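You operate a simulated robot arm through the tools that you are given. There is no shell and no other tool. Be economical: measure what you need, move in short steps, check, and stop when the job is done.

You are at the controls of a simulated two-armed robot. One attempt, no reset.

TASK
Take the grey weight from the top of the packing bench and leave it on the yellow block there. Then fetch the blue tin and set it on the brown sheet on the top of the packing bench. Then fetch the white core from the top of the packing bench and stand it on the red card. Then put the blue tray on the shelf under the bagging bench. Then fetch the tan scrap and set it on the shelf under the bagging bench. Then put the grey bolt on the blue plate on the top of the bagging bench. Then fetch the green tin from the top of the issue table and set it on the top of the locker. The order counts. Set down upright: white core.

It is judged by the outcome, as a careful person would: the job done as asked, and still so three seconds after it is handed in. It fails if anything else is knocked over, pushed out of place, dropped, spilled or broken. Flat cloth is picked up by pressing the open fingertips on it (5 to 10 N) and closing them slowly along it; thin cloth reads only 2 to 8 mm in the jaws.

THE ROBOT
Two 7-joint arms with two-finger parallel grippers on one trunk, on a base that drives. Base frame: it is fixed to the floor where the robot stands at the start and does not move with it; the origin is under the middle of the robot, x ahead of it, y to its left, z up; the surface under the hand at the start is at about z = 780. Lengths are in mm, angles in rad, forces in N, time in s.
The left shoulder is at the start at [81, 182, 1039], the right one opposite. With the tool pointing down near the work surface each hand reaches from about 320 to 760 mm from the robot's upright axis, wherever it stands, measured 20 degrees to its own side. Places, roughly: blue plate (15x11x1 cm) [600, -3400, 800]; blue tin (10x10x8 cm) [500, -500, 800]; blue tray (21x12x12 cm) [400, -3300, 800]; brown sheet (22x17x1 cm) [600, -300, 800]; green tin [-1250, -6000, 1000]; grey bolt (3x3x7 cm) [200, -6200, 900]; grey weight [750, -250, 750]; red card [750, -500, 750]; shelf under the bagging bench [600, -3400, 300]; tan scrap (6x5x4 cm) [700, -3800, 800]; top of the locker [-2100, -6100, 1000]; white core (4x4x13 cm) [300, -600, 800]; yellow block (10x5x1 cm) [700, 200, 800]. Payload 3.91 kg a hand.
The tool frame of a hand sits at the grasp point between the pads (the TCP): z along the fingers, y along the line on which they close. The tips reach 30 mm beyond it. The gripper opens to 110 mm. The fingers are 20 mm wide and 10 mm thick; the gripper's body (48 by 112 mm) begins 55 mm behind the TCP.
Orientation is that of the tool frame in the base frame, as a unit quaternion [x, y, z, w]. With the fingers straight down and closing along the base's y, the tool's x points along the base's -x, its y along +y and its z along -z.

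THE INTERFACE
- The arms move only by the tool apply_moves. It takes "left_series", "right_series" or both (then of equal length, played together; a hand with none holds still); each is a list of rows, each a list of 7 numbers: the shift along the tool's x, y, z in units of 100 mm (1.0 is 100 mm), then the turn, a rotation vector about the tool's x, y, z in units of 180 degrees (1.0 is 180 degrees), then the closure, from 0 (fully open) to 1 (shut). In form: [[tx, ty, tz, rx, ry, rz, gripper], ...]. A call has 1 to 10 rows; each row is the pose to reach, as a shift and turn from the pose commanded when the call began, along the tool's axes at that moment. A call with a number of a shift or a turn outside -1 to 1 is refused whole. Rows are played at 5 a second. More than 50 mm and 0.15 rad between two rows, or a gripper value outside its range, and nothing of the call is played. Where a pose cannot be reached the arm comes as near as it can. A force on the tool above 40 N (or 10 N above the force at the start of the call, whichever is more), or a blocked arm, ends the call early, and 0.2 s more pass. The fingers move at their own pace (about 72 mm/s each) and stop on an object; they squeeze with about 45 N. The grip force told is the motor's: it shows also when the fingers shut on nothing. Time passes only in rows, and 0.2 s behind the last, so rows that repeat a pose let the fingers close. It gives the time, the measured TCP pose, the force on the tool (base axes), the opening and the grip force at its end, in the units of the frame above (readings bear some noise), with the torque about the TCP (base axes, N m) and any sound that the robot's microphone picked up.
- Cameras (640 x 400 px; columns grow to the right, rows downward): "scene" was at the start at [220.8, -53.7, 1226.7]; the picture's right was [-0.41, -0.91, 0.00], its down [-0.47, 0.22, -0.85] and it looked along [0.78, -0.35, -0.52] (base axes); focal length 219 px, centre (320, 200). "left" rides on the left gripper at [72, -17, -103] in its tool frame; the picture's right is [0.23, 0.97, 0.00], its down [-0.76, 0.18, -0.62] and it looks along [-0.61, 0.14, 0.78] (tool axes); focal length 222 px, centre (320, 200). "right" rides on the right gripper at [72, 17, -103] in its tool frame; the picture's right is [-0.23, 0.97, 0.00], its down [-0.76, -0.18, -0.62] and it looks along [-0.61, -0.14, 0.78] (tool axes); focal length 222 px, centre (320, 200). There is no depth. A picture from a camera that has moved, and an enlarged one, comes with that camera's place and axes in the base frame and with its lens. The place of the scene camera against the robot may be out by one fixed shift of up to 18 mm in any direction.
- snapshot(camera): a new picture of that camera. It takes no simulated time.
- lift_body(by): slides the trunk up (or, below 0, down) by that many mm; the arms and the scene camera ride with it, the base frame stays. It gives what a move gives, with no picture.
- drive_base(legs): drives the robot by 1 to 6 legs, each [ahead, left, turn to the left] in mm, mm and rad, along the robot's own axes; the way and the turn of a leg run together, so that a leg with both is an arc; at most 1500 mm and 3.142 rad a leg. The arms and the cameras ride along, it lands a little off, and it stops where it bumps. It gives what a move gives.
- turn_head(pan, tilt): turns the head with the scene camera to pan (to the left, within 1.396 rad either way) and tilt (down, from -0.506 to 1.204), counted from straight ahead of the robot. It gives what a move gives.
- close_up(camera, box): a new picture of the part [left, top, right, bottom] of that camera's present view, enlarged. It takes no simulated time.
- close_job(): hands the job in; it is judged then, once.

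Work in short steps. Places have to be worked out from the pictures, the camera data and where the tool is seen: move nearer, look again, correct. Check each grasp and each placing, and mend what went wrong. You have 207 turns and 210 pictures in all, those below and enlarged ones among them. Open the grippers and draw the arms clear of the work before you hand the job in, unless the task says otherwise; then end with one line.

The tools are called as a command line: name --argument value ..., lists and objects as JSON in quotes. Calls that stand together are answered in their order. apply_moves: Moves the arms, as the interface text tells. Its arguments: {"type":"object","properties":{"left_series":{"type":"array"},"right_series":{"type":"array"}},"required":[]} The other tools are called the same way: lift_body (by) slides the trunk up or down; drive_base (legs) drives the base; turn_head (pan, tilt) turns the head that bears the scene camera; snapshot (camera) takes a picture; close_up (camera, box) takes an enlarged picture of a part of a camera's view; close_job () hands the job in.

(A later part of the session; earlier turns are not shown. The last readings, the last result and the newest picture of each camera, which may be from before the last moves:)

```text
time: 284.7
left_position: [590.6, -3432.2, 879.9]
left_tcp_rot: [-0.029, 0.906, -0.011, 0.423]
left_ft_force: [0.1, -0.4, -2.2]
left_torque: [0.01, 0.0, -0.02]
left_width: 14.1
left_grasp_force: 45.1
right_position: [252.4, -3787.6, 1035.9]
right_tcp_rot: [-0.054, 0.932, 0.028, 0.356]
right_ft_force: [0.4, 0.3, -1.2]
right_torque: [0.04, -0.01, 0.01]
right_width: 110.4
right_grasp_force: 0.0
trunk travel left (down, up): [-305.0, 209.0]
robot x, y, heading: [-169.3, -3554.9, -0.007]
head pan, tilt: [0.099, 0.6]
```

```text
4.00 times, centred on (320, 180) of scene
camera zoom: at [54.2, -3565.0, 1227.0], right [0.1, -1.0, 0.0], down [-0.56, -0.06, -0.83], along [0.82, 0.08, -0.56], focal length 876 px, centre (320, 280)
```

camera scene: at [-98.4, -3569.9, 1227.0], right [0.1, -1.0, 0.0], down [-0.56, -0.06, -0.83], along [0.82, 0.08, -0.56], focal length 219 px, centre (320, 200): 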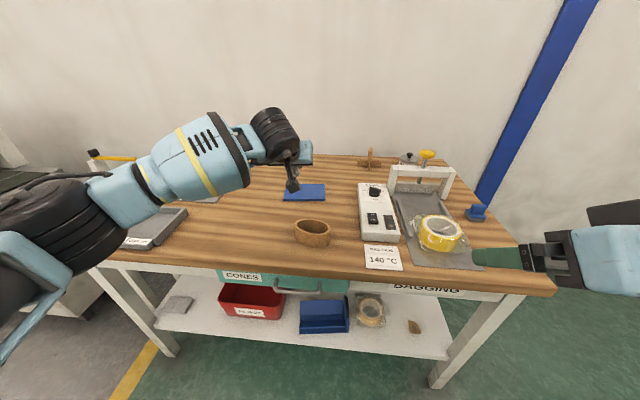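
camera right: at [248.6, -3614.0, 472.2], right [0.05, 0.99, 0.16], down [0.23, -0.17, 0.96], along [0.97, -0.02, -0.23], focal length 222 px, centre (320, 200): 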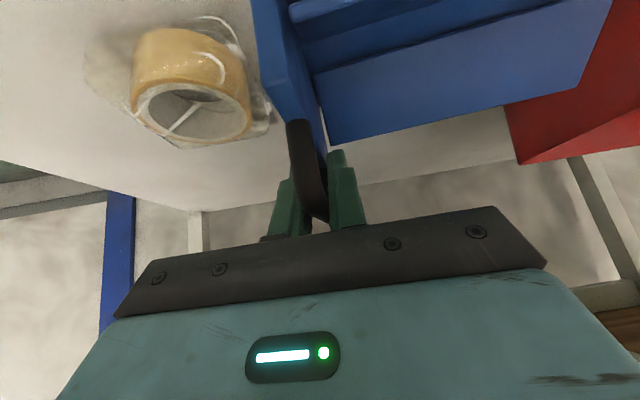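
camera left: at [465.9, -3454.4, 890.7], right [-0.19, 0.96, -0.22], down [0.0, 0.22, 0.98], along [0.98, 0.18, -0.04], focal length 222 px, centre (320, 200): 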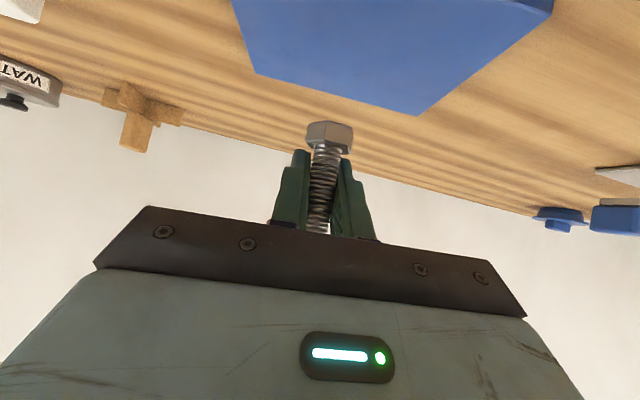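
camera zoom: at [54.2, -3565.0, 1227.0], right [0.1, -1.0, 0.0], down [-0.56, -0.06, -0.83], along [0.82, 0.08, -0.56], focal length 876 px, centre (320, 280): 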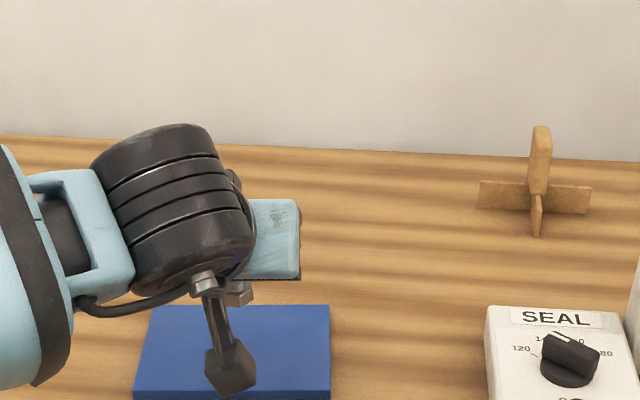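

Nicely over the plate's middle. I'll lower 40 mm and then in small steps to contact.

apply_moves --left_series '[[0.15, 0, 0.13, 0, 0, 0, 0.95], [0.306, 0, 0.257, 0, 0, 0, 0.95], [0.306, 0, 0.257, 0, 0, 0, 0.95]]'

apply_moves --left_series '[[0.023, 0, 0.02, 0, 0, 0, 0.95], [0.046, 0, 0.039, 0, 0, 0, 0.95], [0.046, 0, 0.039, 0, 0, 0, 0.95]]'

close_up --camera "left" --box '[220, 60, 460, 210]'

```text
time: 285.5
left_position: [590.0, -3433.2, 841.0]
left_tcp_rot: [-0.029, 0.906, -0.011, 0.422]
left_ft_force: [0.7, -0.2, -1.7]
left_torque: [-0.01, -0.02, -0.02]
left_width: 14.1
left_grasp_force: 45.2
right_position: [253.5, -3786.9, 1034.4]
right_tcp_rot: [-0.055, 0.932, 0.028, 0.357]
right_ft_force: [-0.5, -0.7, 0.4]
right_torque: [0.02, -0.04, 0.01]
right_width: 110.1
right_grasp_force: 0.0
trunk travel left (down, up): [-305.0, 209.0]
robot x, y, heading: [-169.2, -3556.9, 0.002]
head pan, tilt: [0.099, 0.6]
```

```text
time: 286.3
left_position: [589.9, -3433.6, 834.5]
left_tcp_rot: [-0.029, 0.906, -0.011, 0.422]
left_ft_force: [-0.2, 0.7, -1.2]
left_torque: [-0.02, -0.01, 0.0]
left_width: 14.2
left_grasp_force: 44.9
right_position: [252.4, -3787.9, 1035.4]
right_tcp_rot: [-0.054, 0.932, 0.028, 0.356]
right_ft_force: [-0.1, -0.3, -0.1]
right_torque: [0.0, -0.02, -0.01]
right_width: 109.9
right_grasp_force: 0.0
trunk travel left (down, up): [-305.0, 209.0]
robot x, y, heading: [-170.7, -3555.6, 0.002]
head pan, tilt: [0.099, 0.6]
```

```text
2.67 times, centred on (340, 135) of left
camera zoom: at [466.7, -3456.2, 845.3], right [-0.19, 0.96, -0.22], down [0.0, 0.22, 0.98], along [0.98, 0.18, -0.04], focal length 592 px, centre (267, 373)
```

zoom: 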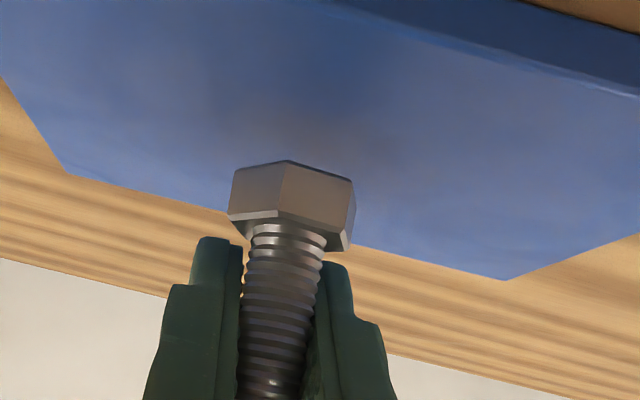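

Upright relative to the plate and just above it. I'll continue in small steps.

apply_moves --left_series '[[0.015, 0, 0.013, 0, 0, 0, 0.95], [0.031, 0, 0.026, 0, 0, 0, 0.95], [0.031, 0, 0.026, 0, 0, 0, 0.95]]'

apply_moves --left_series '[[0.012, 0, 0.01, 0, 0, 0, 0.95], [0.023, 0, 0.019, 0, 0, 0, 0.95], [0.023, 0, 0.019, 0, 0, 0, 0.95]]'

```text
time: 287.1
left_position: [590.7, -3434.5, 830.4]
left_tcp_rot: [-0.029, 0.905, -0.011, 0.423]
left_ft_force: [0.2, -0.2, -0.5]
left_torque: [0.0, 0.01, 0.02]
left_width: 14.3
left_grasp_force: 45.7
right_position: [253.7, -3787.8, 1034.8]
right_tcp_rot: [-0.054, 0.932, 0.027, 0.356]
right_ft_force: [0.0, -0.1, -0.1]
right_torque: [0.02, -0.01, -0.04]
right_width: 110.1
right_grasp_force: 0.1
trunk travel left (down, up): [-305.0, 209.0]
robot x, y, heading: [-169.6, -3557.8, 0.0]
head pan, tilt: [0.099, 0.6]
```

```text
time: 287.9
left_position: [591.1, -3435.8, 827.1]
left_tcp_rot: [-0.029, 0.906, -0.011, 0.423]
left_ft_force: [0.6, 1.5, -1.8]
left_torque: [0.02, 0.01, 0.01]
left_width: 14.1
left_grasp_force: 44.9
right_position: [254.3, -3786.2, 1035.0]
right_tcp_rot: [-0.055, 0.933, 0.028, 0.356]
right_ft_force: [-0.5, -0.2, 0.1]
right_torque: [0.01, -0.02, 0.04]
right_width: 109.9
right_grasp_force: 0.0
trunk travel left (down, up): [-305.0, 209.0]
robot x, y, heading: [-172.3, -3560.4, -0.003]
head pan, tilt: [0.099, 0.6]
```

apply_moves --left_series '[[0.015, 0, 0.013, 0, 0, 0, 0.95], [0.031, 0, 0.026, 0, 0, 0, 0.95], [0.031, 0, 0.026, 0, 0, 0, 0.95]]'

close_up --camera "left" --box '[220, 60, 460, 210]'

```text
time: 288.7
left_position: [589.5, -3434.3, 824.8]
left_tcp_rot: [-0.029, 0.906, -0.012, 0.423]
left_ft_force: [1.1, 0.2, -0.4]
left_torque: [0.01, -0.03, 0.0]
left_width: 14.0
left_grasp_force: 44.9
right_position: [253.4, -3786.8, 1035.9]
right_tcp_rot: [-0.055, 0.932, 0.027, 0.356]
right_ft_force: [0.5, 0.8, 0.4]
right_torque: [0.01, -0.03, 0.0]
right_width: 110.0
right_grasp_force: 0.1
trunk travel left (down, up): [-305.0, 209.0]
robot x, y, heading: [-171.0, -3558.5, 0.0]
head pan, tilt: [0.099, 0.6]
```

```text
2.67 times, centred on (340, 135) of left
camera zoom: at [466.4, -3456.8, 834.5], right [-0.19, 0.96, -0.22], down [0.0, 0.22, 0.98], along [0.98, 0.18, -0.04], focal length 592 px, centre (267, 373)
```

zoom: 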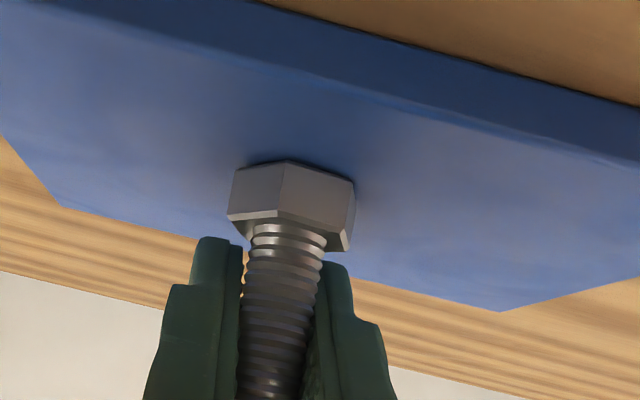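

The contact shadow closes up. One more 2–3 mm step, then I'll release.

apply_moves --left_series '[[0.012, 0, 0.01, 0, 0, 0, 0.95], [0.023, 0, 0.019, 0, 0, 0, 0.95], [0.023, 0, 0.019, 0, 0, 0, 0.95]]'

apply_moves --left_series '[[0.01, 0, 0.009, 0, 0, 0, 0.95], [0.02, 0, 0.017, 0, 0, 0, 0.95], [0.02, 0, 0.017, 0, 0, 0, 0.95]]'

```text
time: 289.5
left_position: [589.9, -3433.6, 822.9]
left_tcp_rot: [-0.029, 0.905, -0.011, 0.425]
left_ft_force: [0.8, 2.0, 15.0]
left_torque: [0.24, -0.01, 0.0]
left_width: 14.0
left_grasp_force: 44.8
right_position: [252.4, -3787.4, 1036.6]
right_tcp_rot: [-0.055, 0.932, 0.027, 0.356]
right_ft_force: [0.3, 0.4, 1.1]
right_torque: [0.03, 0.0, 0.0]
right_width: 110.1
right_grasp_force: 0.0
trunk travel left (down, up): [-305.0, 209.0]
robot x, y, heading: [-170.1, -3558.5, 0.005]
head pan, tilt: [0.099, 0.6]
```

```text
time: 290.3
left_position: [589.7, -3434.9, 824.3]
left_tcp_rot: [-0.029, 0.904, -0.012, 0.427]
left_ft_force: [2.2, 2.3, 26.9]
left_torque: [0.38, 0.12, -0.07]
left_width: 14.3
left_grasp_force: 44.8
right_position: [251.1, -3786.1, 1036.0]
right_tcp_rot: [-0.055, 0.932, 0.028, 0.358]
right_ft_force: [0.2, -0.4, 0.0]
right_torque: [-0.02, 0.02, 0.02]
right_width: 110.0
right_grasp_force: 0.1
trunk travel left (down, up): [-305.0, 209.0]
robot x, y, heading: [-169.4, -3554.5, -0.004]
head pan, tilt: [0.099, 0.6]
```

In firm contact; I'll ease up 3 mm, open a little, and look.

apply_moves --left_series '[[-0.012, 0, -0.01, 0, 0, 0, 0.95], [-0.025, 0, -0.021, 0, 0, 0, 0.95], [-0.025, 0, -0.021, 0, 0, 0, 0.8], [-0.025, 0, -0.021, 0, 0, 0, 0.65], [-0.025, 0, -0.021, 0, 0, 0, 0.6]]'

close_up --camera "left" --box '[200, 60, 440, 210]'

```text
time: 291.5
left_position: [590.0, -3434.9, 820.7]
left_tcp_rot: [-0.029, 0.906, -0.011, 0.422]
left_ft_force: [-0.8, 0.4, 1.0]
left_torque: [-0.02, -0.02, 0.03]
left_width: 44.0
left_grasp_force: 0.1
right_position: [254.3, -3788.5, 1036.5]
right_tcp_rot: [-0.055, 0.932, 0.028, 0.357]
right_ft_force: [-0.2, -0.1, -0.8]
right_torque: [0.0, -0.02, 0.02]
right_width: 110.1
right_grasp_force: 0.0
trunk travel left (down, up): [-305.0, 209.0]
robot x, y, heading: [-170.8, -3559.6, 0.005]
head pan, tilt: [0.099, 0.6]
```

```text
2.67 times, centred on (320, 135) of left
camera zoom: at [466.2, -3456.8, 830.7], right [-0.19, 0.96, -0.22], down [0.0, 0.22, 0.98], along [0.98, 0.18, -0.05], focal length 592 px, centre (320, 373)
```

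zoom: 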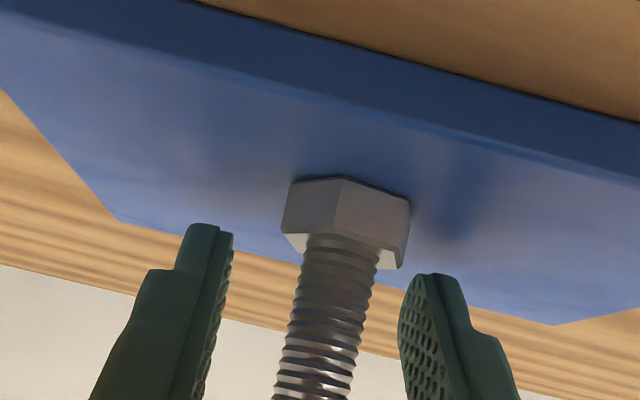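

The bolt stands on the plate. I'll withdraw along the fingers and then back off.

apply_moves --left_series '[[0, 0, -0.3, 0, 0, 0, 0.6], [0, 0, -0.6, 0, 0, 0, 0.6], [0, 0, -0.95, 0, 0, 0, 0.6]]'

apply_moves --left_series '[[-0.2, 0, -0.3, 0, 0, 0, 0.2], [-0.4, 0, -0.6, 0, 0, 0, 0.2], [-0.5, 0, -0.9, 0, 0, 0, 0.2]]'

drive_base --legs '[[-500, 0, 0]]'

snapshot --camera "scene"

```text
time: 292.3
left_position: [517.0, -3435.1, 882.6]
left_tcp_rot: [-0.029, 0.906, -0.011, 0.422]
left_ft_force: [0.0, -0.2, -0.5]
left_torque: [-0.03, -0.01, 0.01]
left_width: 43.9
left_grasp_force: 0.0
right_position: [252.2, -3785.7, 1035.3]
right_tcp_rot: [-0.055, 0.932, 0.028, 0.357]
right_ft_force: [-0.4, -0.2, 0.4]
right_torque: [0.01, -0.01, -0.01]
right_width: 110.0
right_grasp_force: 0.2
trunk travel left (down, up): [-305.0, 209.0]
robot x, y, heading: [-168.2, -3558.3, 0.0]
head pan, tilt: [0.099, 0.6]
```

```text
time: 293.1
left_position: [478.5, -3433.0, 977.8]
left_tcp_rot: [-0.029, 0.906, -0.011, 0.422]
left_ft_force: [0.0, 0.3, 0.2]
left_torque: [0.0, -0.01, 0.0]
left_width: 88.0
left_grasp_force: 0.0
right_position: [252.2, -3787.0, 1034.7]
right_tcp_rot: [-0.054, 0.932, 0.028, 0.356]
right_ft_force: [-0.2, -0.8, 0.0]
right_torque: [0.0, -0.02, -0.03]
right_width: 109.9
right_grasp_force: 0.1
trunk travel left (down, up): [-305.0, 209.0]
robot x, y, heading: [-173.2, -3557.2, -0.004]
head pan, tilt: [0.099, 0.6]
```

```text
time: 296.0
left_position: [-17.6, -3434.1, 978.4]
left_tcp_rot: [-0.027, 0.906, -0.011, 0.423]
left_ft_force: [0.2, 0.7, 0.5]
left_torque: [0.02, 0.01, -0.01]
left_width: 88.1
left_grasp_force: 0.0
right_position: [-244.5, -3787.3, 1034.6]
right_tcp_rot: [-0.053, 0.932, 0.028, 0.356]
right_ft_force: [-0.4, -0.1, -0.1]
right_torque: [0.02, -0.02, -0.01]
right_width: 110.0
right_grasp_force: 0.1
trunk travel left (down, up): [-305.0, 209.0]
robot x, y, heading: [-667.6, -3553.3, -0.001]
head pan, tilt: [0.099, 0.6]
```

```text
43 pictures are left
camera scene: at [-443.9, -3564.5, 1227.0], right [0.09, -1.0, 0.0], down [-0.56, -0.05, -0.83], along [0.82, 0.08, -0.56], focal length 219 px, centre (320, 200)
```

scene: 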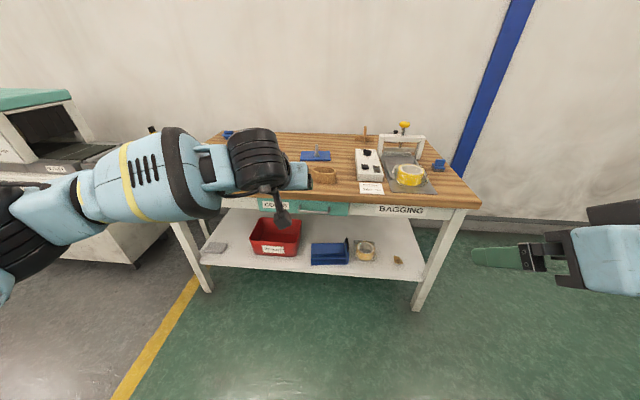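

The bolt stands on the plate. Last is the green tin on the issue table near [-1250,-6000]. I'll turn right 90°, drive over, and look.

drive_base --legs '[[0, 0, -1.571], [1350, -500, 0]]'

turn_head --pan -0.15 --tilt 0.35

snapshot --camera "scene"

```text
time: 307.0
left_position: [-1050.1, -5560.2, 978.1]
left_tcp_rot: [0.62, 0.661, -0.307, 0.291]
left_ft_force: [-0.6, 1.3, 0.2]
left_torque: [-0.01, 0.01, -0.02]
left_width: 87.9
left_grasp_force: 0.1
right_position: [-1401.7, -5332.1, 1034.8]
right_tcp_rot: [0.622, 0.697, -0.233, 0.27]
right_ft_force: [0.4, -0.4, -0.2]
right_torque: [0.01, 0.0, -0.03]
right_width: 110.2
right_grasp_force: 0.0
trunk travel left (down, up): [-305.0, 209.0]
robot x, y, heading: [-1172.3, -4909.4, -1.574]
head pan, tilt: [0.099, 0.6]
```

```text
time: 307.8
left_position: [-1048.8, -5559.7, 978.4]
left_tcp_rot: [0.621, 0.66, -0.307, 0.291]
left_ft_force: [-0.2, -0.1, 0.0]
left_torque: [-0.01, 0.0, -0.02]
left_width: 87.9
left_grasp_force: 0.0
right_position: [-1403.6, -5331.3, 1034.4]
right_tcp_rot: [0.622, 0.697, -0.233, 0.271]
right_ft_force: [0.7, 0.4, 1.0]
right_torque: [0.01, -0.02, -0.01]
right_width: 110.3
right_grasp_force: 0.0
trunk travel left (down, up): [-305.0, 209.0]
robot x, y, heading: [-1171.0, -4908.1, -1.571]
head pan, tilt: [-0.15, 0.351]
```

```text
42 pictures are left
camera scene: at [-1193.0, -5160.2, 1249.6], right [-0.99, 0.15, 0.0], down [0.05, 0.34, -0.94], along [-0.14, -0.93, -0.34], focal length 219 px, centre (320, 200)
```

scene: 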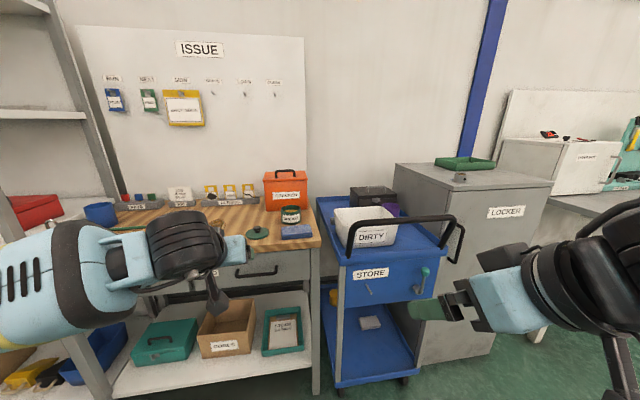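

close_up --camera "scene" --box '[220, 160, 380, 260]'

close_up --camera "scene" --box '[370, 130, 570, 255]'

```text
4.00 times, centred on (300, 210) of scene
camera zoom: at [-1193.0, -5160.2, 1249.6], right [-0.99, 0.15, 0.0], down [0.05, 0.34, -0.94], along [-0.14, -0.93, -0.34], focal length 876 px, centre (400, 160)
```

zoom: 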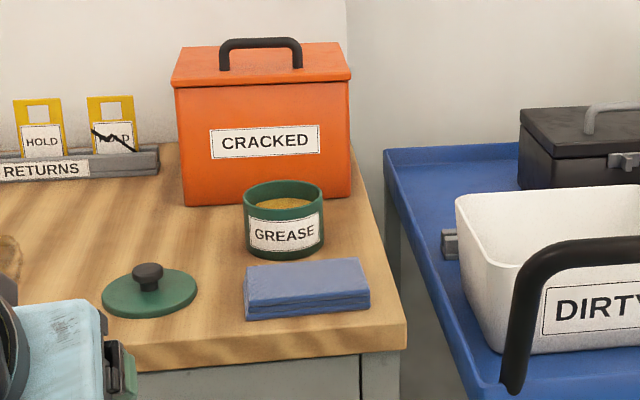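

```text
3.20 times, centred on (470, 192) of scene
camera zoom: at [-1193.0, -5160.2, 1249.6], right [-0.99, 0.15, 0.0], down [0.05, 0.34, -0.94], along [-0.14, -0.93, -0.34], focal length 701 px, centre (-160, 224)
```

zoom: 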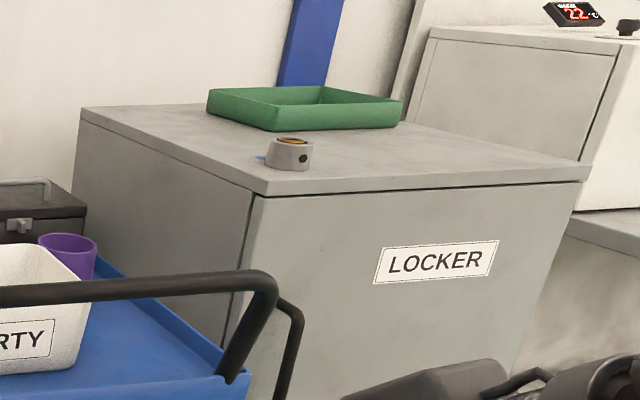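

The tin is an open green tin of grease near x≈-1197, so it must stay level. I'll use the right hand, already tilted 41°. I'll draw the left hand back, drive to line up, and look from the right hand's camera.

apply_moves --left_series '[[0.12, 0, -0.3, 0, 0, 0, 0.2], [0.24, 0, -0.6, 0, 0, 0, 0.2], [0.349, 0, -0.883, 0, 0, 0, 0.2]]'

apply_moves --left_series '[[0.12, 0, -0.3, 0, 0, 0, 0.2], [0.24, 0, -0.6, 0, 0, 0, 0.2], [0.349, 0, -0.883, 0, 0, 0, 0.2]]' --right_series '[[0, 0, 0, 0, 0, 0, 0], [0, 0, 0, 0, 0, 0, 0], [0, 0, 0, 0, 0, 0, 0]]'

drive_base --legs '[[290, 205, 0]]'

snapshot --camera "right"

snapshot --camera "scene"

```text
time: 308.6
left_position: [-1050.7, -5468.4, 1009.3]
left_tcp_rot: [0.62, 0.661, -0.306, 0.291]
left_ft_force: [0.4, 0.1, -0.3]
left_torque: [-0.01, 0.02, 0.01]
left_width: 88.0
left_grasp_force: 0.2
right_position: [-1402.5, -5331.5, 1034.9]
right_tcp_rot: [0.622, 0.697, -0.232, 0.271]
right_ft_force: [0.1, 0.8, -1.1]
right_torque: [-0.03, 0.01, 0.01]
right_width: 110.0
right_grasp_force: 0.0
trunk travel left (down, up): [-305.0, 209.0]
robot x, y, heading: [-1173.4, -4907.8, -1.578]
head pan, tilt: [-0.15, 0.351]
```

```text
time: 309.4
left_position: [-1053.7, -5377.3, 1037.3]
left_tcp_rot: [0.62, 0.661, -0.306, 0.291]
left_ft_force: [0.2, 0.8, 0.5]
left_torque: [-0.01, 0.01, -0.01]
left_width: 87.9
left_grasp_force: 0.1
right_position: [-1404.2, -5332.4, 1035.4]
right_tcp_rot: [0.622, 0.697, -0.233, 0.271]
right_ft_force: [-0.3, 0.3, 0.1]
right_torque: [-0.02, 0.02, -0.03]
right_width: 110.0
right_grasp_force: 0.0
trunk travel left (down, up): [-305.0, 209.0]
robot x, y, heading: [-1170.0, -4907.9, -1.573]
head pan, tilt: [-0.15, 0.351]
```

```text
time: 311.8
left_position: [-848.1, -5669.0, 1037.4]
left_tcp_rot: [0.62, 0.661, -0.306, 0.29]
left_ft_force: [-0.1, 0.1, 0.0]
left_torque: [0.03, 0.01, 0.03]
left_width: 88.2
left_grasp_force: 0.0
right_position: [-1198.5, -5623.8, 1036.0]
right_tcp_rot: [0.621, 0.698, -0.232, 0.271]
right_ft_force: [-0.3, 0.6, -0.4]
right_torque: [-0.01, 0.04, 0.02]
right_width: 110.0
right_grasp_force: 0.0
trunk travel left (down, up): [-305.0, 209.0]
robot x, y, heading: [-967.1, -5197.4, -1.571]
head pan, tilt: [-0.15, 0.351]
```

```text
39 pictures are left
camera right: at [-1196.6, -5500.1, 1063.8], right [0.99, -0.05, 0.16], down [-0.17, -0.17, 0.97], along [-0.02, -0.98, -0.18], focal length 222 px, centre (320, 200)
```

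right: 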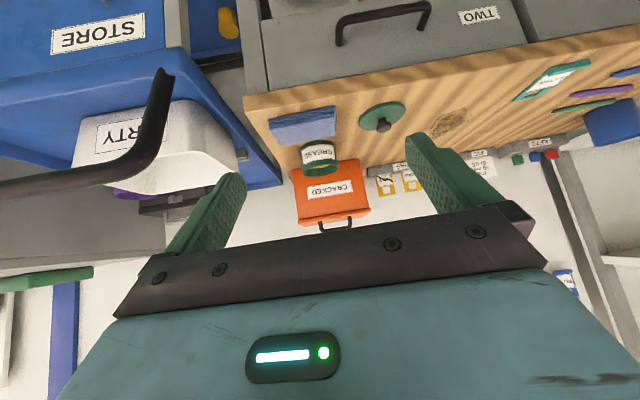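

```text
38 pictures are left
camera scene: at [-988.9, -5451.1, 1249.6], right [-0.99, 0.15, 0.0], down [0.05, 0.34, -0.94], along [-0.14, -0.93, -0.34], focal length 219 px, centre (320, 200)
```

scene: 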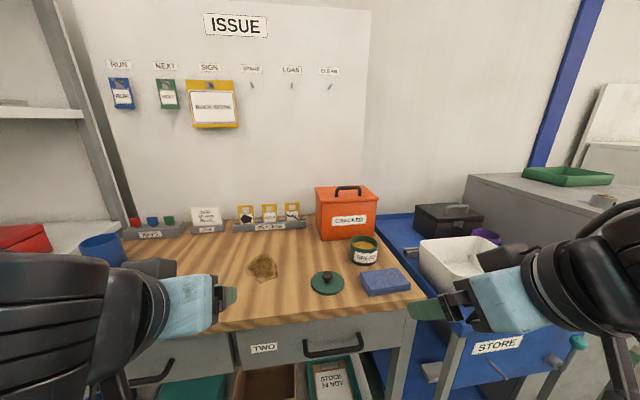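

Tin at about x=-1193, y≈-5975, table z≈857. The cart's handle on the right makes the left arm the better choice. I'll lessen the left hand's tilt to about 40° and raise the right hand, then drive right 375 mm.

apply_moves --left_series '[[0, 0, 0, 0, 0.03, 0, 0], [0, 0, 0, 0, 0.06, 0, 0], [0, 0, 0, 0, 0.06, 0, 0]]' --right_series '[[-0.2, 0, -0.22, 0, 0, 0, 0.3], [-0.397, 0, -0.45, 0, 0, 0, 0.3], [-0.397, 0, -0.45, 0, 0, 0, 0.3]]'

drive_base --legs '[[0, -350, 0], [90, 0, 0]]'

turn_head --pan 0.15 --tilt 0.55

snapshot --camera "left"

snapshot --camera "scene"

```text
time: 312.6
left_position: [-850.0, -5668.9, 1038.1]
left_tcp_rot: [0.646, 0.686, -0.247, 0.228]
left_ft_force: [0.1, 0.4, 0.0]
left_torque: [-0.01, 0.04, 0.0]
left_width: 110.1
left_grasp_force: 0.1
right_position: [-1198.0, -5622.7, 1095.6]
right_tcp_rot: [0.62, 0.698, -0.233, 0.272]
right_ft_force: [-0.4, -0.3, 0.4]
right_torque: [-0.02, -0.02, 0.02]
right_width: 77.1
right_grasp_force: 0.1
trunk travel left (down, up): [-305.0, 209.0]
robot x, y, heading: [-968.6, -5198.1, -1.566]
head pan, tilt: [-0.15, 0.351]
```

```text
time: 316.9
left_position: [-1197.8, -5758.2, 1037.0]
left_tcp_rot: [0.645, 0.687, -0.247, 0.228]
left_ft_force: [0.0, -0.8, 0.6]
left_torque: [-0.02, 0.0, 0.0]
left_width: 110.1
left_grasp_force: 0.0
right_position: [-1548.3, -5714.8, 1095.5]
right_tcp_rot: [0.62, 0.699, -0.231, 0.272]
right_ft_force: [1.5, -0.6, -0.6]
right_torque: [-0.01, -0.01, 0.01]
right_width: 76.7
right_grasp_force: 0.0
trunk travel left (down, up): [-305.0, 209.0]
robot x, y, heading: [-1322.5, -5287.7, -1.567]
head pan, tilt: [-0.15, 0.351]
```

```text
time: 317.7
left_position: [-1199.9, -5757.7, 1038.0]
left_tcp_rot: [0.645, 0.686, -0.248, 0.228]
left_ft_force: [0.3, -0.2, 0.5]
left_torque: [0.01, -0.01, -0.02]
left_width: 110.0
left_grasp_force: 0.1
right_position: [-1549.5, -5712.6, 1095.2]
right_tcp_rot: [0.619, 0.699, -0.232, 0.271]
right_ft_force: [0.3, 0.0, -0.8]
right_torque: [0.01, -0.02, 0.0]
right_width: 77.0
right_grasp_force: 0.1
trunk travel left (down, up): [-305.0, 209.0]
robot x, y, heading: [-1322.2, -5287.5, -1.566]
head pan, tilt: [0.15, 0.55]
```

```text
37 pictures are left
camera left: at [-1219.6, -5637.7, 1071.8], right [0.96, 0.22, -0.19], down [0.23, -0.19, 0.96], along [0.18, -0.96, -0.23], focal length 222 px, centre (320, 200)
```

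left: 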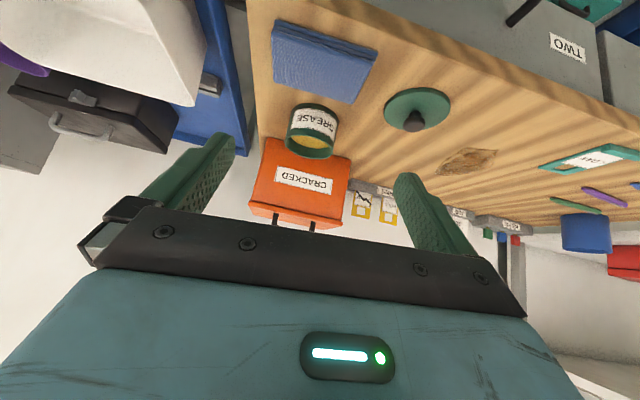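

```text
36 pictures are left
camera scene: at [-1312.8, -5537.2, 1231.5], right [-0.99, -0.15, 0.0], down [-0.08, 0.52, -0.85], along [0.13, -0.84, -0.52], focal length 219 px, centre (320, 200)
```

scene: 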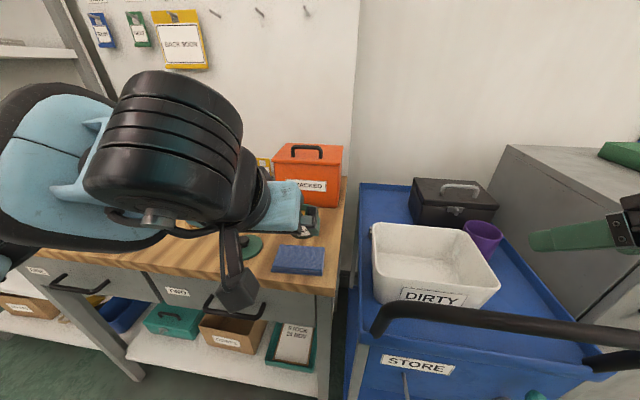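

Triangulated: tin at about [-1195,-5941], mid-height z≈900 (table ≈867). I'll extend the arm above and in front of it, then look once more.

apply_moves --left_series '[[-0.26, 0.02, 0.21, 0, 0, 0, 0], [-0.52, 0.04, 0.42, 0, 0, 0, 0], [-0.774, 0.04, 0.633, 0, 0, 0, 0]]'

apply_moves --left_series '[[0.06, 0, 0.3, 0, 0, 0, 0], [0.119, 0, 0.587, 0, 0, 0, 0], [0.119, 0, 0.587, 0, 0, 0, 0]]'

snapshot --camera "left"

```text
time: 318.5
left_position: [-1189.9, -5858.3, 1037.5]
left_tcp_rot: [0.645, 0.687, -0.246, 0.228]
left_ft_force: [-0.1, -0.6, 0.1]
left_torque: [-0.01, -0.01, 0.0]
left_width: 110.2
left_grasp_force: 0.1
right_position: [-1549.0, -5714.6, 1093.5]
right_tcp_rot: [0.62, 0.699, -0.232, 0.272]
right_ft_force: [0.9, -0.5, 0.3]
right_torque: [0.01, 0.01, -0.01]
right_width: 76.9
right_grasp_force: 0.1
trunk travel left (down, up): [-305.0, 209.0]
robot x, y, heading: [-1317.3, -5287.1, -1.564]
head pan, tilt: [0.15, 0.55]
```

```text
time: 319.3
left_position: [-1192.9, -5886.0, 985.3]
left_tcp_rot: [0.645, 0.686, -0.247, 0.229]
left_ft_force: [0.2, -0.1, 0.3]
left_torque: [-0.02, 0.01, 0.0]
left_width: 110.1
left_grasp_force: 0.0
right_position: [-1548.2, -5712.4, 1094.2]
right_tcp_rot: [0.619, 0.699, -0.232, 0.272]
right_ft_force: [0.1, 0.0, -0.3]
right_torque: [0.04, -0.02, -0.03]
right_width: 77.0
right_grasp_force: 0.0
trunk travel left (down, up): [-305.0, 209.0]
robot x, y, heading: [-1318.7, -5291.0, -1.569]
head pan, tilt: [0.15, 0.55]
```

```text
35 pictures are left
camera left: at [-1211.5, -5765.7, 1019.0], right [0.96, 0.22, -0.19], down [0.23, -0.19, 0.96], along [0.18, -0.96, -0.23], focal length 222 px, centre (320, 200)
```

left: 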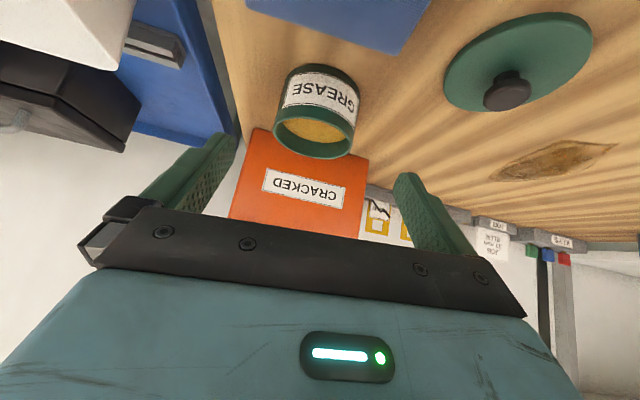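

Refined: tin centre [-1195,-5950], rim z≈917, base ≈860. I'll slide in around it in two steps, then close gently.

apply_moves --left_series '[[0.02, -0.01, 0.3, 0, 0, 0, 0], [0.04, -0.02, 0.6, 0, 0, 0, 0], [0.05, -0.02, 0.85, 0, 0, 0, 0]]'

apply_moves --left_series '[[0.01, 0, 0.15, 0, 0, 0, 0], [0.012, 0, 0.236, 0, 0, 0, 0], [0.012, 0, 0.236, 0, 0, 0, 0]]'

snapshot --camera "left"

```text
time: 320.1
left_position: [-1194.3, -5937.1, 915.8]
left_tcp_rot: [0.645, 0.687, -0.246, 0.227]
left_ft_force: [0.4, 0.5, 0.2]
left_torque: [-0.02, -0.04, -0.02]
left_width: 109.8
left_grasp_force: 0.0
right_position: [-1549.9, -5713.1, 1095.3]
right_tcp_rot: [0.62, 0.699, -0.232, 0.271]
right_ft_force: [-0.3, -0.1, 0.5]
right_torque: [0.02, 0.02, 0.0]
right_width: 76.9
right_grasp_force: 0.0
trunk travel left (down, up): [-305.0, 209.0]
robot x, y, heading: [-1322.3, -5282.4, -1.561]
head pan, tilt: [0.15, 0.55]
```

```text
time: 320.9
left_position: [-1195.1, -5950.4, 895.4]
left_tcp_rot: [0.645, 0.686, -0.247, 0.228]
left_ft_force: [0.3, -0.6, -0.5]
left_torque: [0.0, -0.01, 0.0]
left_width: 110.1
left_grasp_force: 0.1
right_position: [-1549.8, -5713.4, 1094.6]
right_tcp_rot: [0.619, 0.699, -0.232, 0.272]
right_ft_force: [0.0, -0.1, -0.1]
right_torque: [0.01, 0.0, -0.01]
right_width: 76.7
right_grasp_force: 0.0
trunk travel left (down, up): [-305.0, 209.0]
robot x, y, heading: [-1320.9, -5289.4, -1.57]
head pan, tilt: [0.15, 0.55]
```

```text
34 pictures are left
camera left: at [-1214.8, -5829.9, 930.5], right [0.96, 0.22, -0.19], down [0.23, -0.19, 0.96], along [0.18, -0.96, -0.23], focal length 222 px, centre (320, 200)
```

left: 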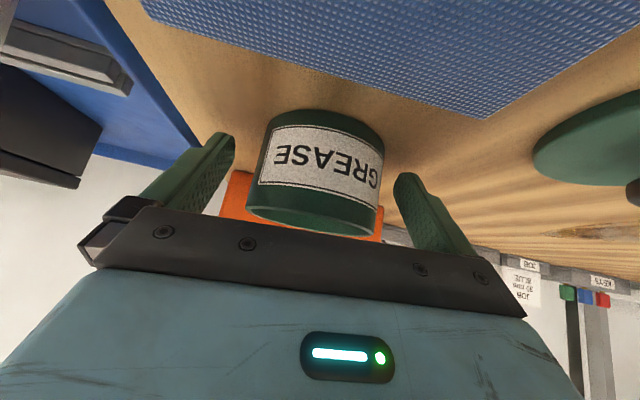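

The tin is centred between the fingers. I'll close.

apply_moves --left_series '[[0, 0, 0, 0, 0, 0, 0.15], [0, 0, 0, 0, 0, 0, 0.25], [0, 0, 0, 0, 0, 0, 0.35], [0, 0, 0, 0, 0, 0, 0.45], [0, 0, 0, 0, 0, 0, 0.45]]'

close_up --camera "left" --box '[160, 80, 480, 280]'

```text
time: 322.1
left_position: [-1194.1, -5948.8, 896.5]
left_tcp_rot: [0.645, 0.686, -0.246, 0.229]
left_ft_force: [0.0, -0.1, 0.2]
left_torque: [0.0, -0.11, -0.02]
left_width: 79.9
left_grasp_force: 45.2
right_position: [-1550.4, -5714.0, 1095.2]
right_tcp_rot: [0.619, 0.699, -0.232, 0.272]
right_ft_force: [-0.4, 0.0, -0.3]
right_torque: [0.05, -0.01, -0.01]
right_width: 77.1
right_grasp_force: 0.1
trunk travel left (down, up): [-305.0, 209.0]
robot x, y, heading: [-1320.2, -5291.2, -1.572]
head pan, tilt: [0.15, 0.55]
```

```text
2.00 times, centred on (320, 180) of left
camera zoom: at [-1214.9, -5829.8, 930.6], right [0.96, 0.22, -0.19], down [0.23, -0.19, 0.96], along [0.18, -0.96, -0.23], focal length 444 px, centre (320, 240)
```

zoom: 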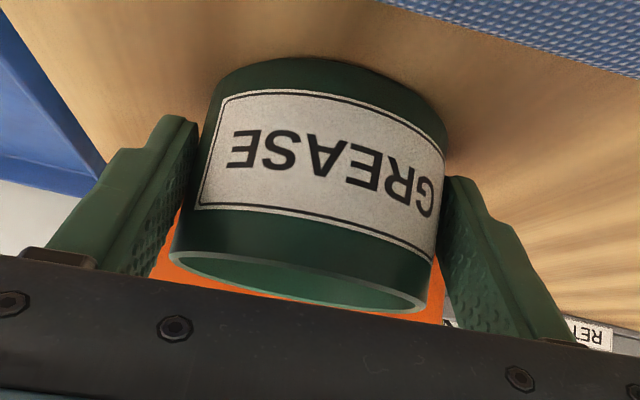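

Gripped at 79.9 mm. I'll lift straight up slowly to keep it level.

apply_moves --left_series '[[-0.06, 0, -0.077, 0, 0, 0, 0.45], [-0.16, 0, -0.193, 0, 0, 0, 0.45], [-0.28, 0, -0.348, 0, 0, 0, 0.45], [-0.41, 0, -0.503, 0, 0, 0, 0.45], [-0.54, 0, -0.658, 0, 0, 0, 0.45], [-0.633, 0, -0.774, 0, 0, 0, 0.45]]'

apply_moves --left_series '[[-0.12, 0, -0.15, 0, 0, 0, 0.45], [-0.25, 0, -0.31, 0, 0, 0, 0.45], [-0.38, 0, -0.464, 0, 0, 0, 0.45], [-0.51, 0, -0.62, 0, 0, 0, 0.45], [-0.633, 0, -0.774, 0, 0, 0, 0.45]]'

snapshot --camera "left"

```text
time: 323.5
left_position: [-1191.6, -5949.9, 996.6]
left_tcp_rot: [0.644, 0.687, -0.247, 0.228]
left_ft_force: [0.1, 0.1, -1.7]
left_torque: [0.06, 0.01, -0.02]
left_width: 79.7
left_grasp_force: 45.6
right_position: [-1549.6, -5713.4, 1094.2]
right_tcp_rot: [0.619, 0.699, -0.232, 0.273]
right_ft_force: [-0.5, -0.1, -0.2]
right_torque: [0.04, 0.02, 0.0]
right_width: 77.2
right_grasp_force: 0.1
trunk travel left (down, up): [-305.0, 209.0]
robot x, y, heading: [-1322.6, -5287.5, -1.572]
head pan, tilt: [0.15, 0.55]
```

```text
time: 324.7
left_position: [-1186.8, -5948.8, 1096.9]
left_tcp_rot: [0.645, 0.687, -0.246, 0.228]
left_ft_force: [-0.6, -0.4, -2.9]
left_torque: [0.05, -0.01, 0.02]
left_width: 79.7
left_grasp_force: 45.3
right_position: [-1550.0, -5713.1, 1095.9]
right_tcp_rot: [0.62, 0.698, -0.232, 0.272]
right_ft_force: [-0.4, -0.6, 0.1]
right_torque: [-0.02, -0.04, 0.01]
right_width: 77.0
right_grasp_force: 0.1
trunk travel left (down, up): [-305.0, 209.0]
robot x, y, heading: [-1318.2, -5289.7, -1.568]
head pan, tilt: [0.15, 0.55]
```

```text
32 pictures are left
camera left: at [-1205.7, -5829.0, 1131.2], right [0.96, 0.22, -0.19], down [0.23, -0.19, 0.96], along [0.18, -0.96, -0.23], focal length 222 px, centre (320, 200)
```

left: 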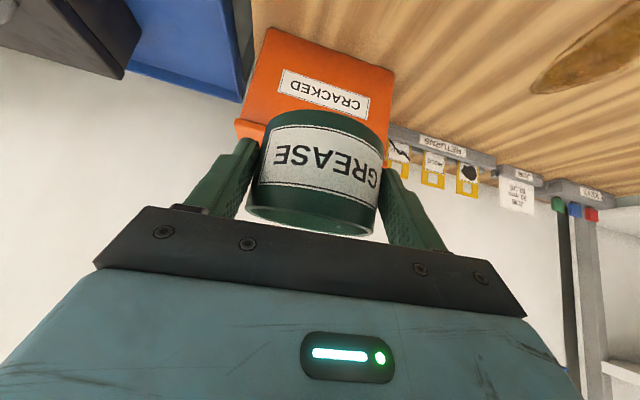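

Held level. I'll back off 220 mm, drive right about 930 mm to face the locker, and look.

drive_base --legs '[[-220, 0, 0], [0, -930, 0]]'

turn_head --pan 0.0 --tilt 0.45

snapshot --camera "scene"

snapshot --camera "left"

```text
time: 334.6
left_position: [-2123.6, -5729.6, 1096.9]
left_tcp_rot: [0.647, 0.685, -0.247, 0.227]
left_ft_force: [0.8, -0.1, -0.8]
left_torque: [0.03, 0.0, -0.03]
left_width: 79.4
left_grasp_force: 44.8
right_position: [-2485.2, -5490.5, 1096.5]
right_tcp_rot: [0.621, 0.697, -0.233, 0.272]
right_ft_force: [0.5, 1.1, 0.3]
right_torque: [0.0, -0.02, -0.01]
right_width: 77.0
right_grasp_force: 0.1
trunk travel left (down, up): [-305.0, 209.0]
robot x, y, heading: [-2256.3, -5068.9, -1.572]
head pan, tilt: [0.15, 0.55]
```

```text
time: 335.3
left_position: [-2123.1, -5729.2, 1097.0]
left_tcp_rot: [0.646, 0.685, -0.247, 0.227]
left_ft_force: [-0.5, -0.2, -1.6]
left_torque: [0.04, -0.01, -0.02]
left_width: 79.4
left_grasp_force: 44.8
right_position: [-2485.3, -5490.8, 1095.1]
right_tcp_rot: [0.621, 0.697, -0.233, 0.272]
right_ft_force: [-0.4, -0.3, 0.6]
right_torque: [-0.02, -0.06, 0.01]
right_width: 77.3
right_grasp_force: 0.0
trunk travel left (down, up): [-305.0, 209.0]
robot x, y, heading: [-2253.8, -5065.1, -1.574]
head pan, tilt: [0.0, 0.45]
```

```text
31 pictures are left
camera scene: at [-2260.5, -5319.6, 1240.4], right [-1.0, 0.0, 0.0], down [0.0, 0.44, -0.9], along [0.0, -0.9, -0.44], focal length 219 px, centre (320, 200)
```

scene: 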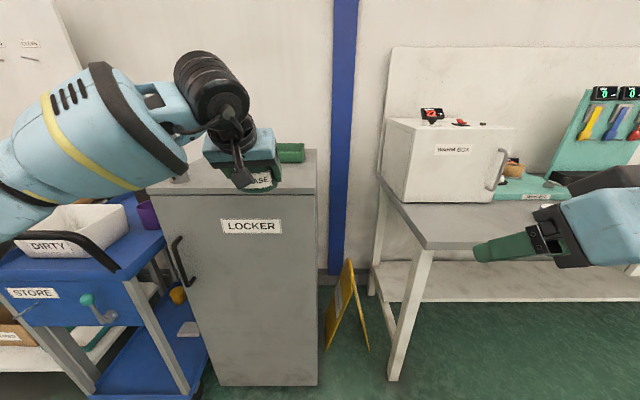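

```text
30 pictures are left
camera left: at [-2141.9, -5609.0, 1130.5], right [0.96, 0.22, -0.19], down [0.23, -0.19, 0.96], along [0.17, -0.96, -0.23], focal length 222 px, centre (320, 200)
```

left: 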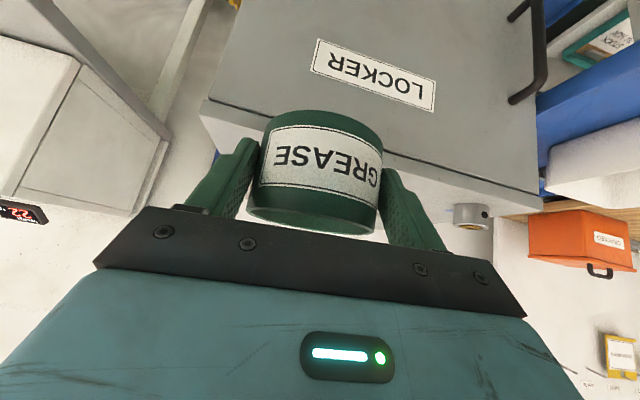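

Locker top: x from -2252 to -1763, front edge y≈-5861, z≈996, with a clear area at front right. I'll drive ahead 270 and left 25 to bring the tin over about [-2098,-6000].

drive_base --legs '[[270, 25, 0]]'

snapshot --camera "left"

snapshot --camera "scene"

```text
time: 337.2
left_position: [-2098.8, -5999.5, 1095.9]
left_tcp_rot: [0.647, 0.685, -0.247, 0.227]
left_ft_force: [0.3, -0.6, -2.3]
left_torque: [0.04, -0.01, 0.04]
left_width: 79.1
left_grasp_force: 44.5
right_position: [-2460.2, -5760.3, 1094.2]
right_tcp_rot: [0.621, 0.698, -0.232, 0.272]
right_ft_force: [0.5, 0.7, 0.6]
right_torque: [0.05, -0.03, -0.01]
right_width: 76.9
right_grasp_force: 0.1
trunk travel left (down, up): [-305.0, 209.0]
robot x, y, heading: [-2229.4, -5338.4, -1.572]
head pan, tilt: [0.0, 0.45]
```

```text
29 pictures are left
camera left: at [-2117.7, -5879.6, 1130.5], right [0.96, 0.22, -0.19], down [0.23, -0.19, 0.96], along [0.17, -0.96, -0.23], focal length 222 px, centre (320, 200)
```

left: 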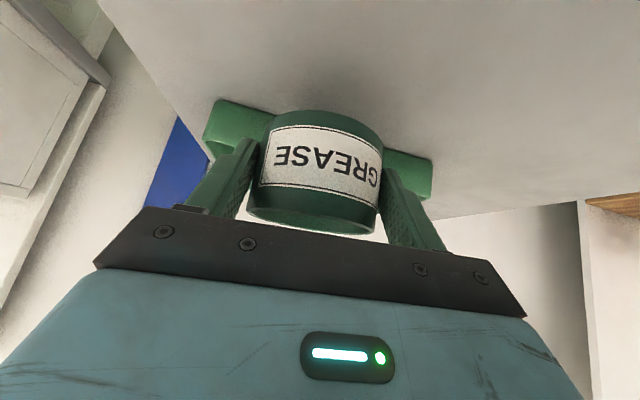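

```text
28 pictures are left
camera scene: at [-2236.4, -5590.3, 1240.4], right [-1.0, 0.0, 0.0], down [0.0, 0.44, -0.9], along [0.0, -0.9, -0.44], focal length 219 px, centre (320, 200)
```

scene: 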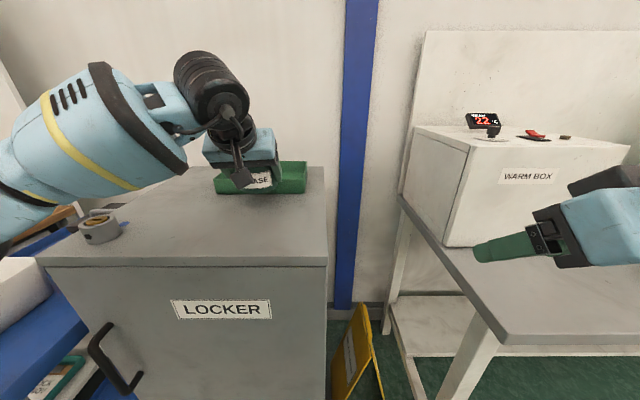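

The tin is over clear locker top, in front of the green tray (75 mm gap). I'll lower slowly.

apply_moves --left_series '[[0.1, 0, 0.12, 0, 0, 0, 0.45], [0.2, 0, 0.245, 0, 0, 0, 0.45], [0.29, 0, 0.355, 0, 0, 0, 0.45], [0.335, 0, 0.41, 0, 0, 0, 0.45], [0.335, 0, 0.41, 0, 0, 0, 0.45]]'

apply_moves --left_series '[[0.013, 0, 0.015, 0, 0, 0, 0.45], [0.025, 0, 0.031, 0, 0, 0, 0.45], [0.025, 0, 0.031, 0, 0, 0, 0.45]]'

close_up --camera "left" --box '[160, 80, 480, 280]'

```text
time: 338.4
left_position: [-2101.2, -5997.7, 1050.7]
left_tcp_rot: [0.644, 0.684, -0.253, 0.232]
left_ft_force: [2.0, -2.4, 33.6]
left_torque: [-0.93, -1.04, -0.06]
left_width: 79.9
left_grasp_force: 45.0
right_position: [-2460.6, -5758.4, 1096.9]
right_tcp_rot: [0.621, 0.697, -0.233, 0.272]
right_ft_force: [0.0, -0.1, -0.1]
right_torque: [-0.01, -0.03, 0.01]
right_width: 77.1
right_grasp_force: 0.1
trunk travel left (down, up): [-305.0, 209.0]
robot x, y, heading: [-2230.7, -5338.5, -1.574]
head pan, tilt: [0.0, 0.45]
```

```text
time: 339.0
left_position: [-2100.8, -5999.4, 1051.5]
left_tcp_rot: [0.643, 0.683, -0.256, 0.233]
left_ft_force: [-0.5, 3.5, 9.7]
left_torque: [0.07, -0.45, 0.03]
left_width: 79.8
left_grasp_force: 44.4
right_position: [-2461.4, -5762.4, 1095.6]
right_tcp_rot: [0.621, 0.698, -0.232, 0.271]
right_ft_force: [0.1, -0.6, -0.1]
right_torque: [-0.03, 0.0, 0.0]
right_width: 77.1
right_grasp_force: 0.1
trunk travel left (down, up): [-305.0, 209.0]
robot x, y, heading: [-2230.2, -5336.3, -1.572]
head pan, tilt: [0.0, 0.45]
stopped in row 2 (left hand): the force on the tool passed its limit at 45 N (the readings are from after the stop); the commanded pose is now the measured one
```

```text
2.00 times, centred on (320, 180) of left
camera zoom: at [-2120.3, -5878.8, 1082.7], right [0.96, 0.21, -0.2], down [0.23, -0.17, 0.96], along [0.17, -0.96, -0.21], focal length 444 px, centre (320, 240)
```

zoom: 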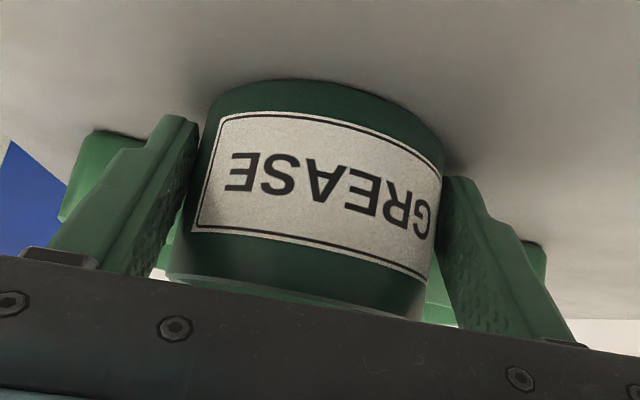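

Contact at z≈1051, force now about 10 N. The tin is seated, so I'll open slowly.

apply_moves --left_series '[[0, 0, 0, 0, 0, 0, 0.25], [0, 0, 0, 0, 0, 0, 0.15], [0, 0, 0, 0, 0, 0, 0], [0, 0, 0, 0, 0, 0, 0]]'

close_up --camera "left" --box '[160, 80, 480, 280]'

```text
time: 340.0
left_position: [-2104.2, -5998.5, 1052.4]
left_tcp_rot: [0.645, 0.681, -0.256, 0.234]
left_ft_force: [-15.5, 0.3, 19.4]
left_torque: [-0.14, -0.6, -0.2]
left_width: 102.0
left_grasp_force: 0.1
right_position: [-2463.2, -5759.0, 1095.2]
right_tcp_rot: [0.622, 0.696, -0.233, 0.272]
right_ft_force: [0.6, 0.0, 0.1]
right_torque: [0.04, 0.0, 0.01]
right_width: 77.0
right_grasp_force: 0.0
trunk travel left (down, up): [-305.0, 209.0]
robot x, y, heading: [-2228.3, -5337.2, -1.577]
head pan, tilt: [0.0, 0.45]
```

```text
2.00 times, centred on (320, 180) of left
camera zoom: at [-2123.4, -5877.1, 1083.1], right [0.96, 0.21, -0.19], down [0.23, -0.17, 0.96], along [0.17, -0.96, -0.21], focal length 444 px, centre (320, 240)
```

zoom: 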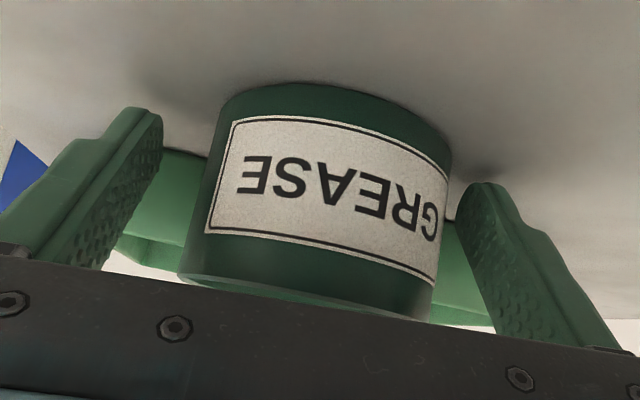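

The tin stands free, but the fingertips rest on the locker top. I'll rise a few mm, then withdraw along the fingers.

apply_moves --left_series '[[-0.03, 0, -0.04, 0, 0, 0, 0], [-0.06, 0, -0.077, 0, 0, 0, 0], [-0.06, 0, -0.077, 0, 0, 0, 0]]'

close_up --camera "left" --box '[160, 80, 480, 280]'

```text
time: 340.8
left_position: [-2100.6, -6000.1, 1058.2]
left_tcp_rot: [0.644, 0.684, -0.253, 0.233]
left_ft_force: [-0.4, -0.5, -0.7]
left_torque: [0.0, 0.0, -0.02]
left_width: 110.2
left_grasp_force: 0.1
right_position: [-2460.6, -5761.8, 1094.7]
right_tcp_rot: [0.621, 0.697, -0.233, 0.272]
right_ft_force: [0.4, 0.1, 0.6]
right_torque: [-0.01, 0.03, 0.02]
right_width: 77.1
right_grasp_force: 0.0
trunk travel left (down, up): [-305.0, 209.0]
robot x, y, heading: [-2229.1, -5340.1, -1.572]
head pan, tilt: [0.0, 0.45]
```

```text
2.00 times, centred on (320, 180) of left
camera zoom: at [-2118.9, -5879.0, 1089.9], right [0.96, 0.22, -0.19], down [0.23, -0.17, 0.96], along [0.17, -0.96, -0.21], focal length 444 px, centre (320, 240)
```

zoom: 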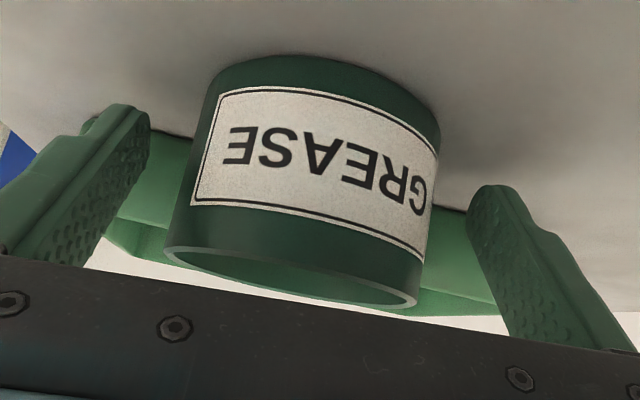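

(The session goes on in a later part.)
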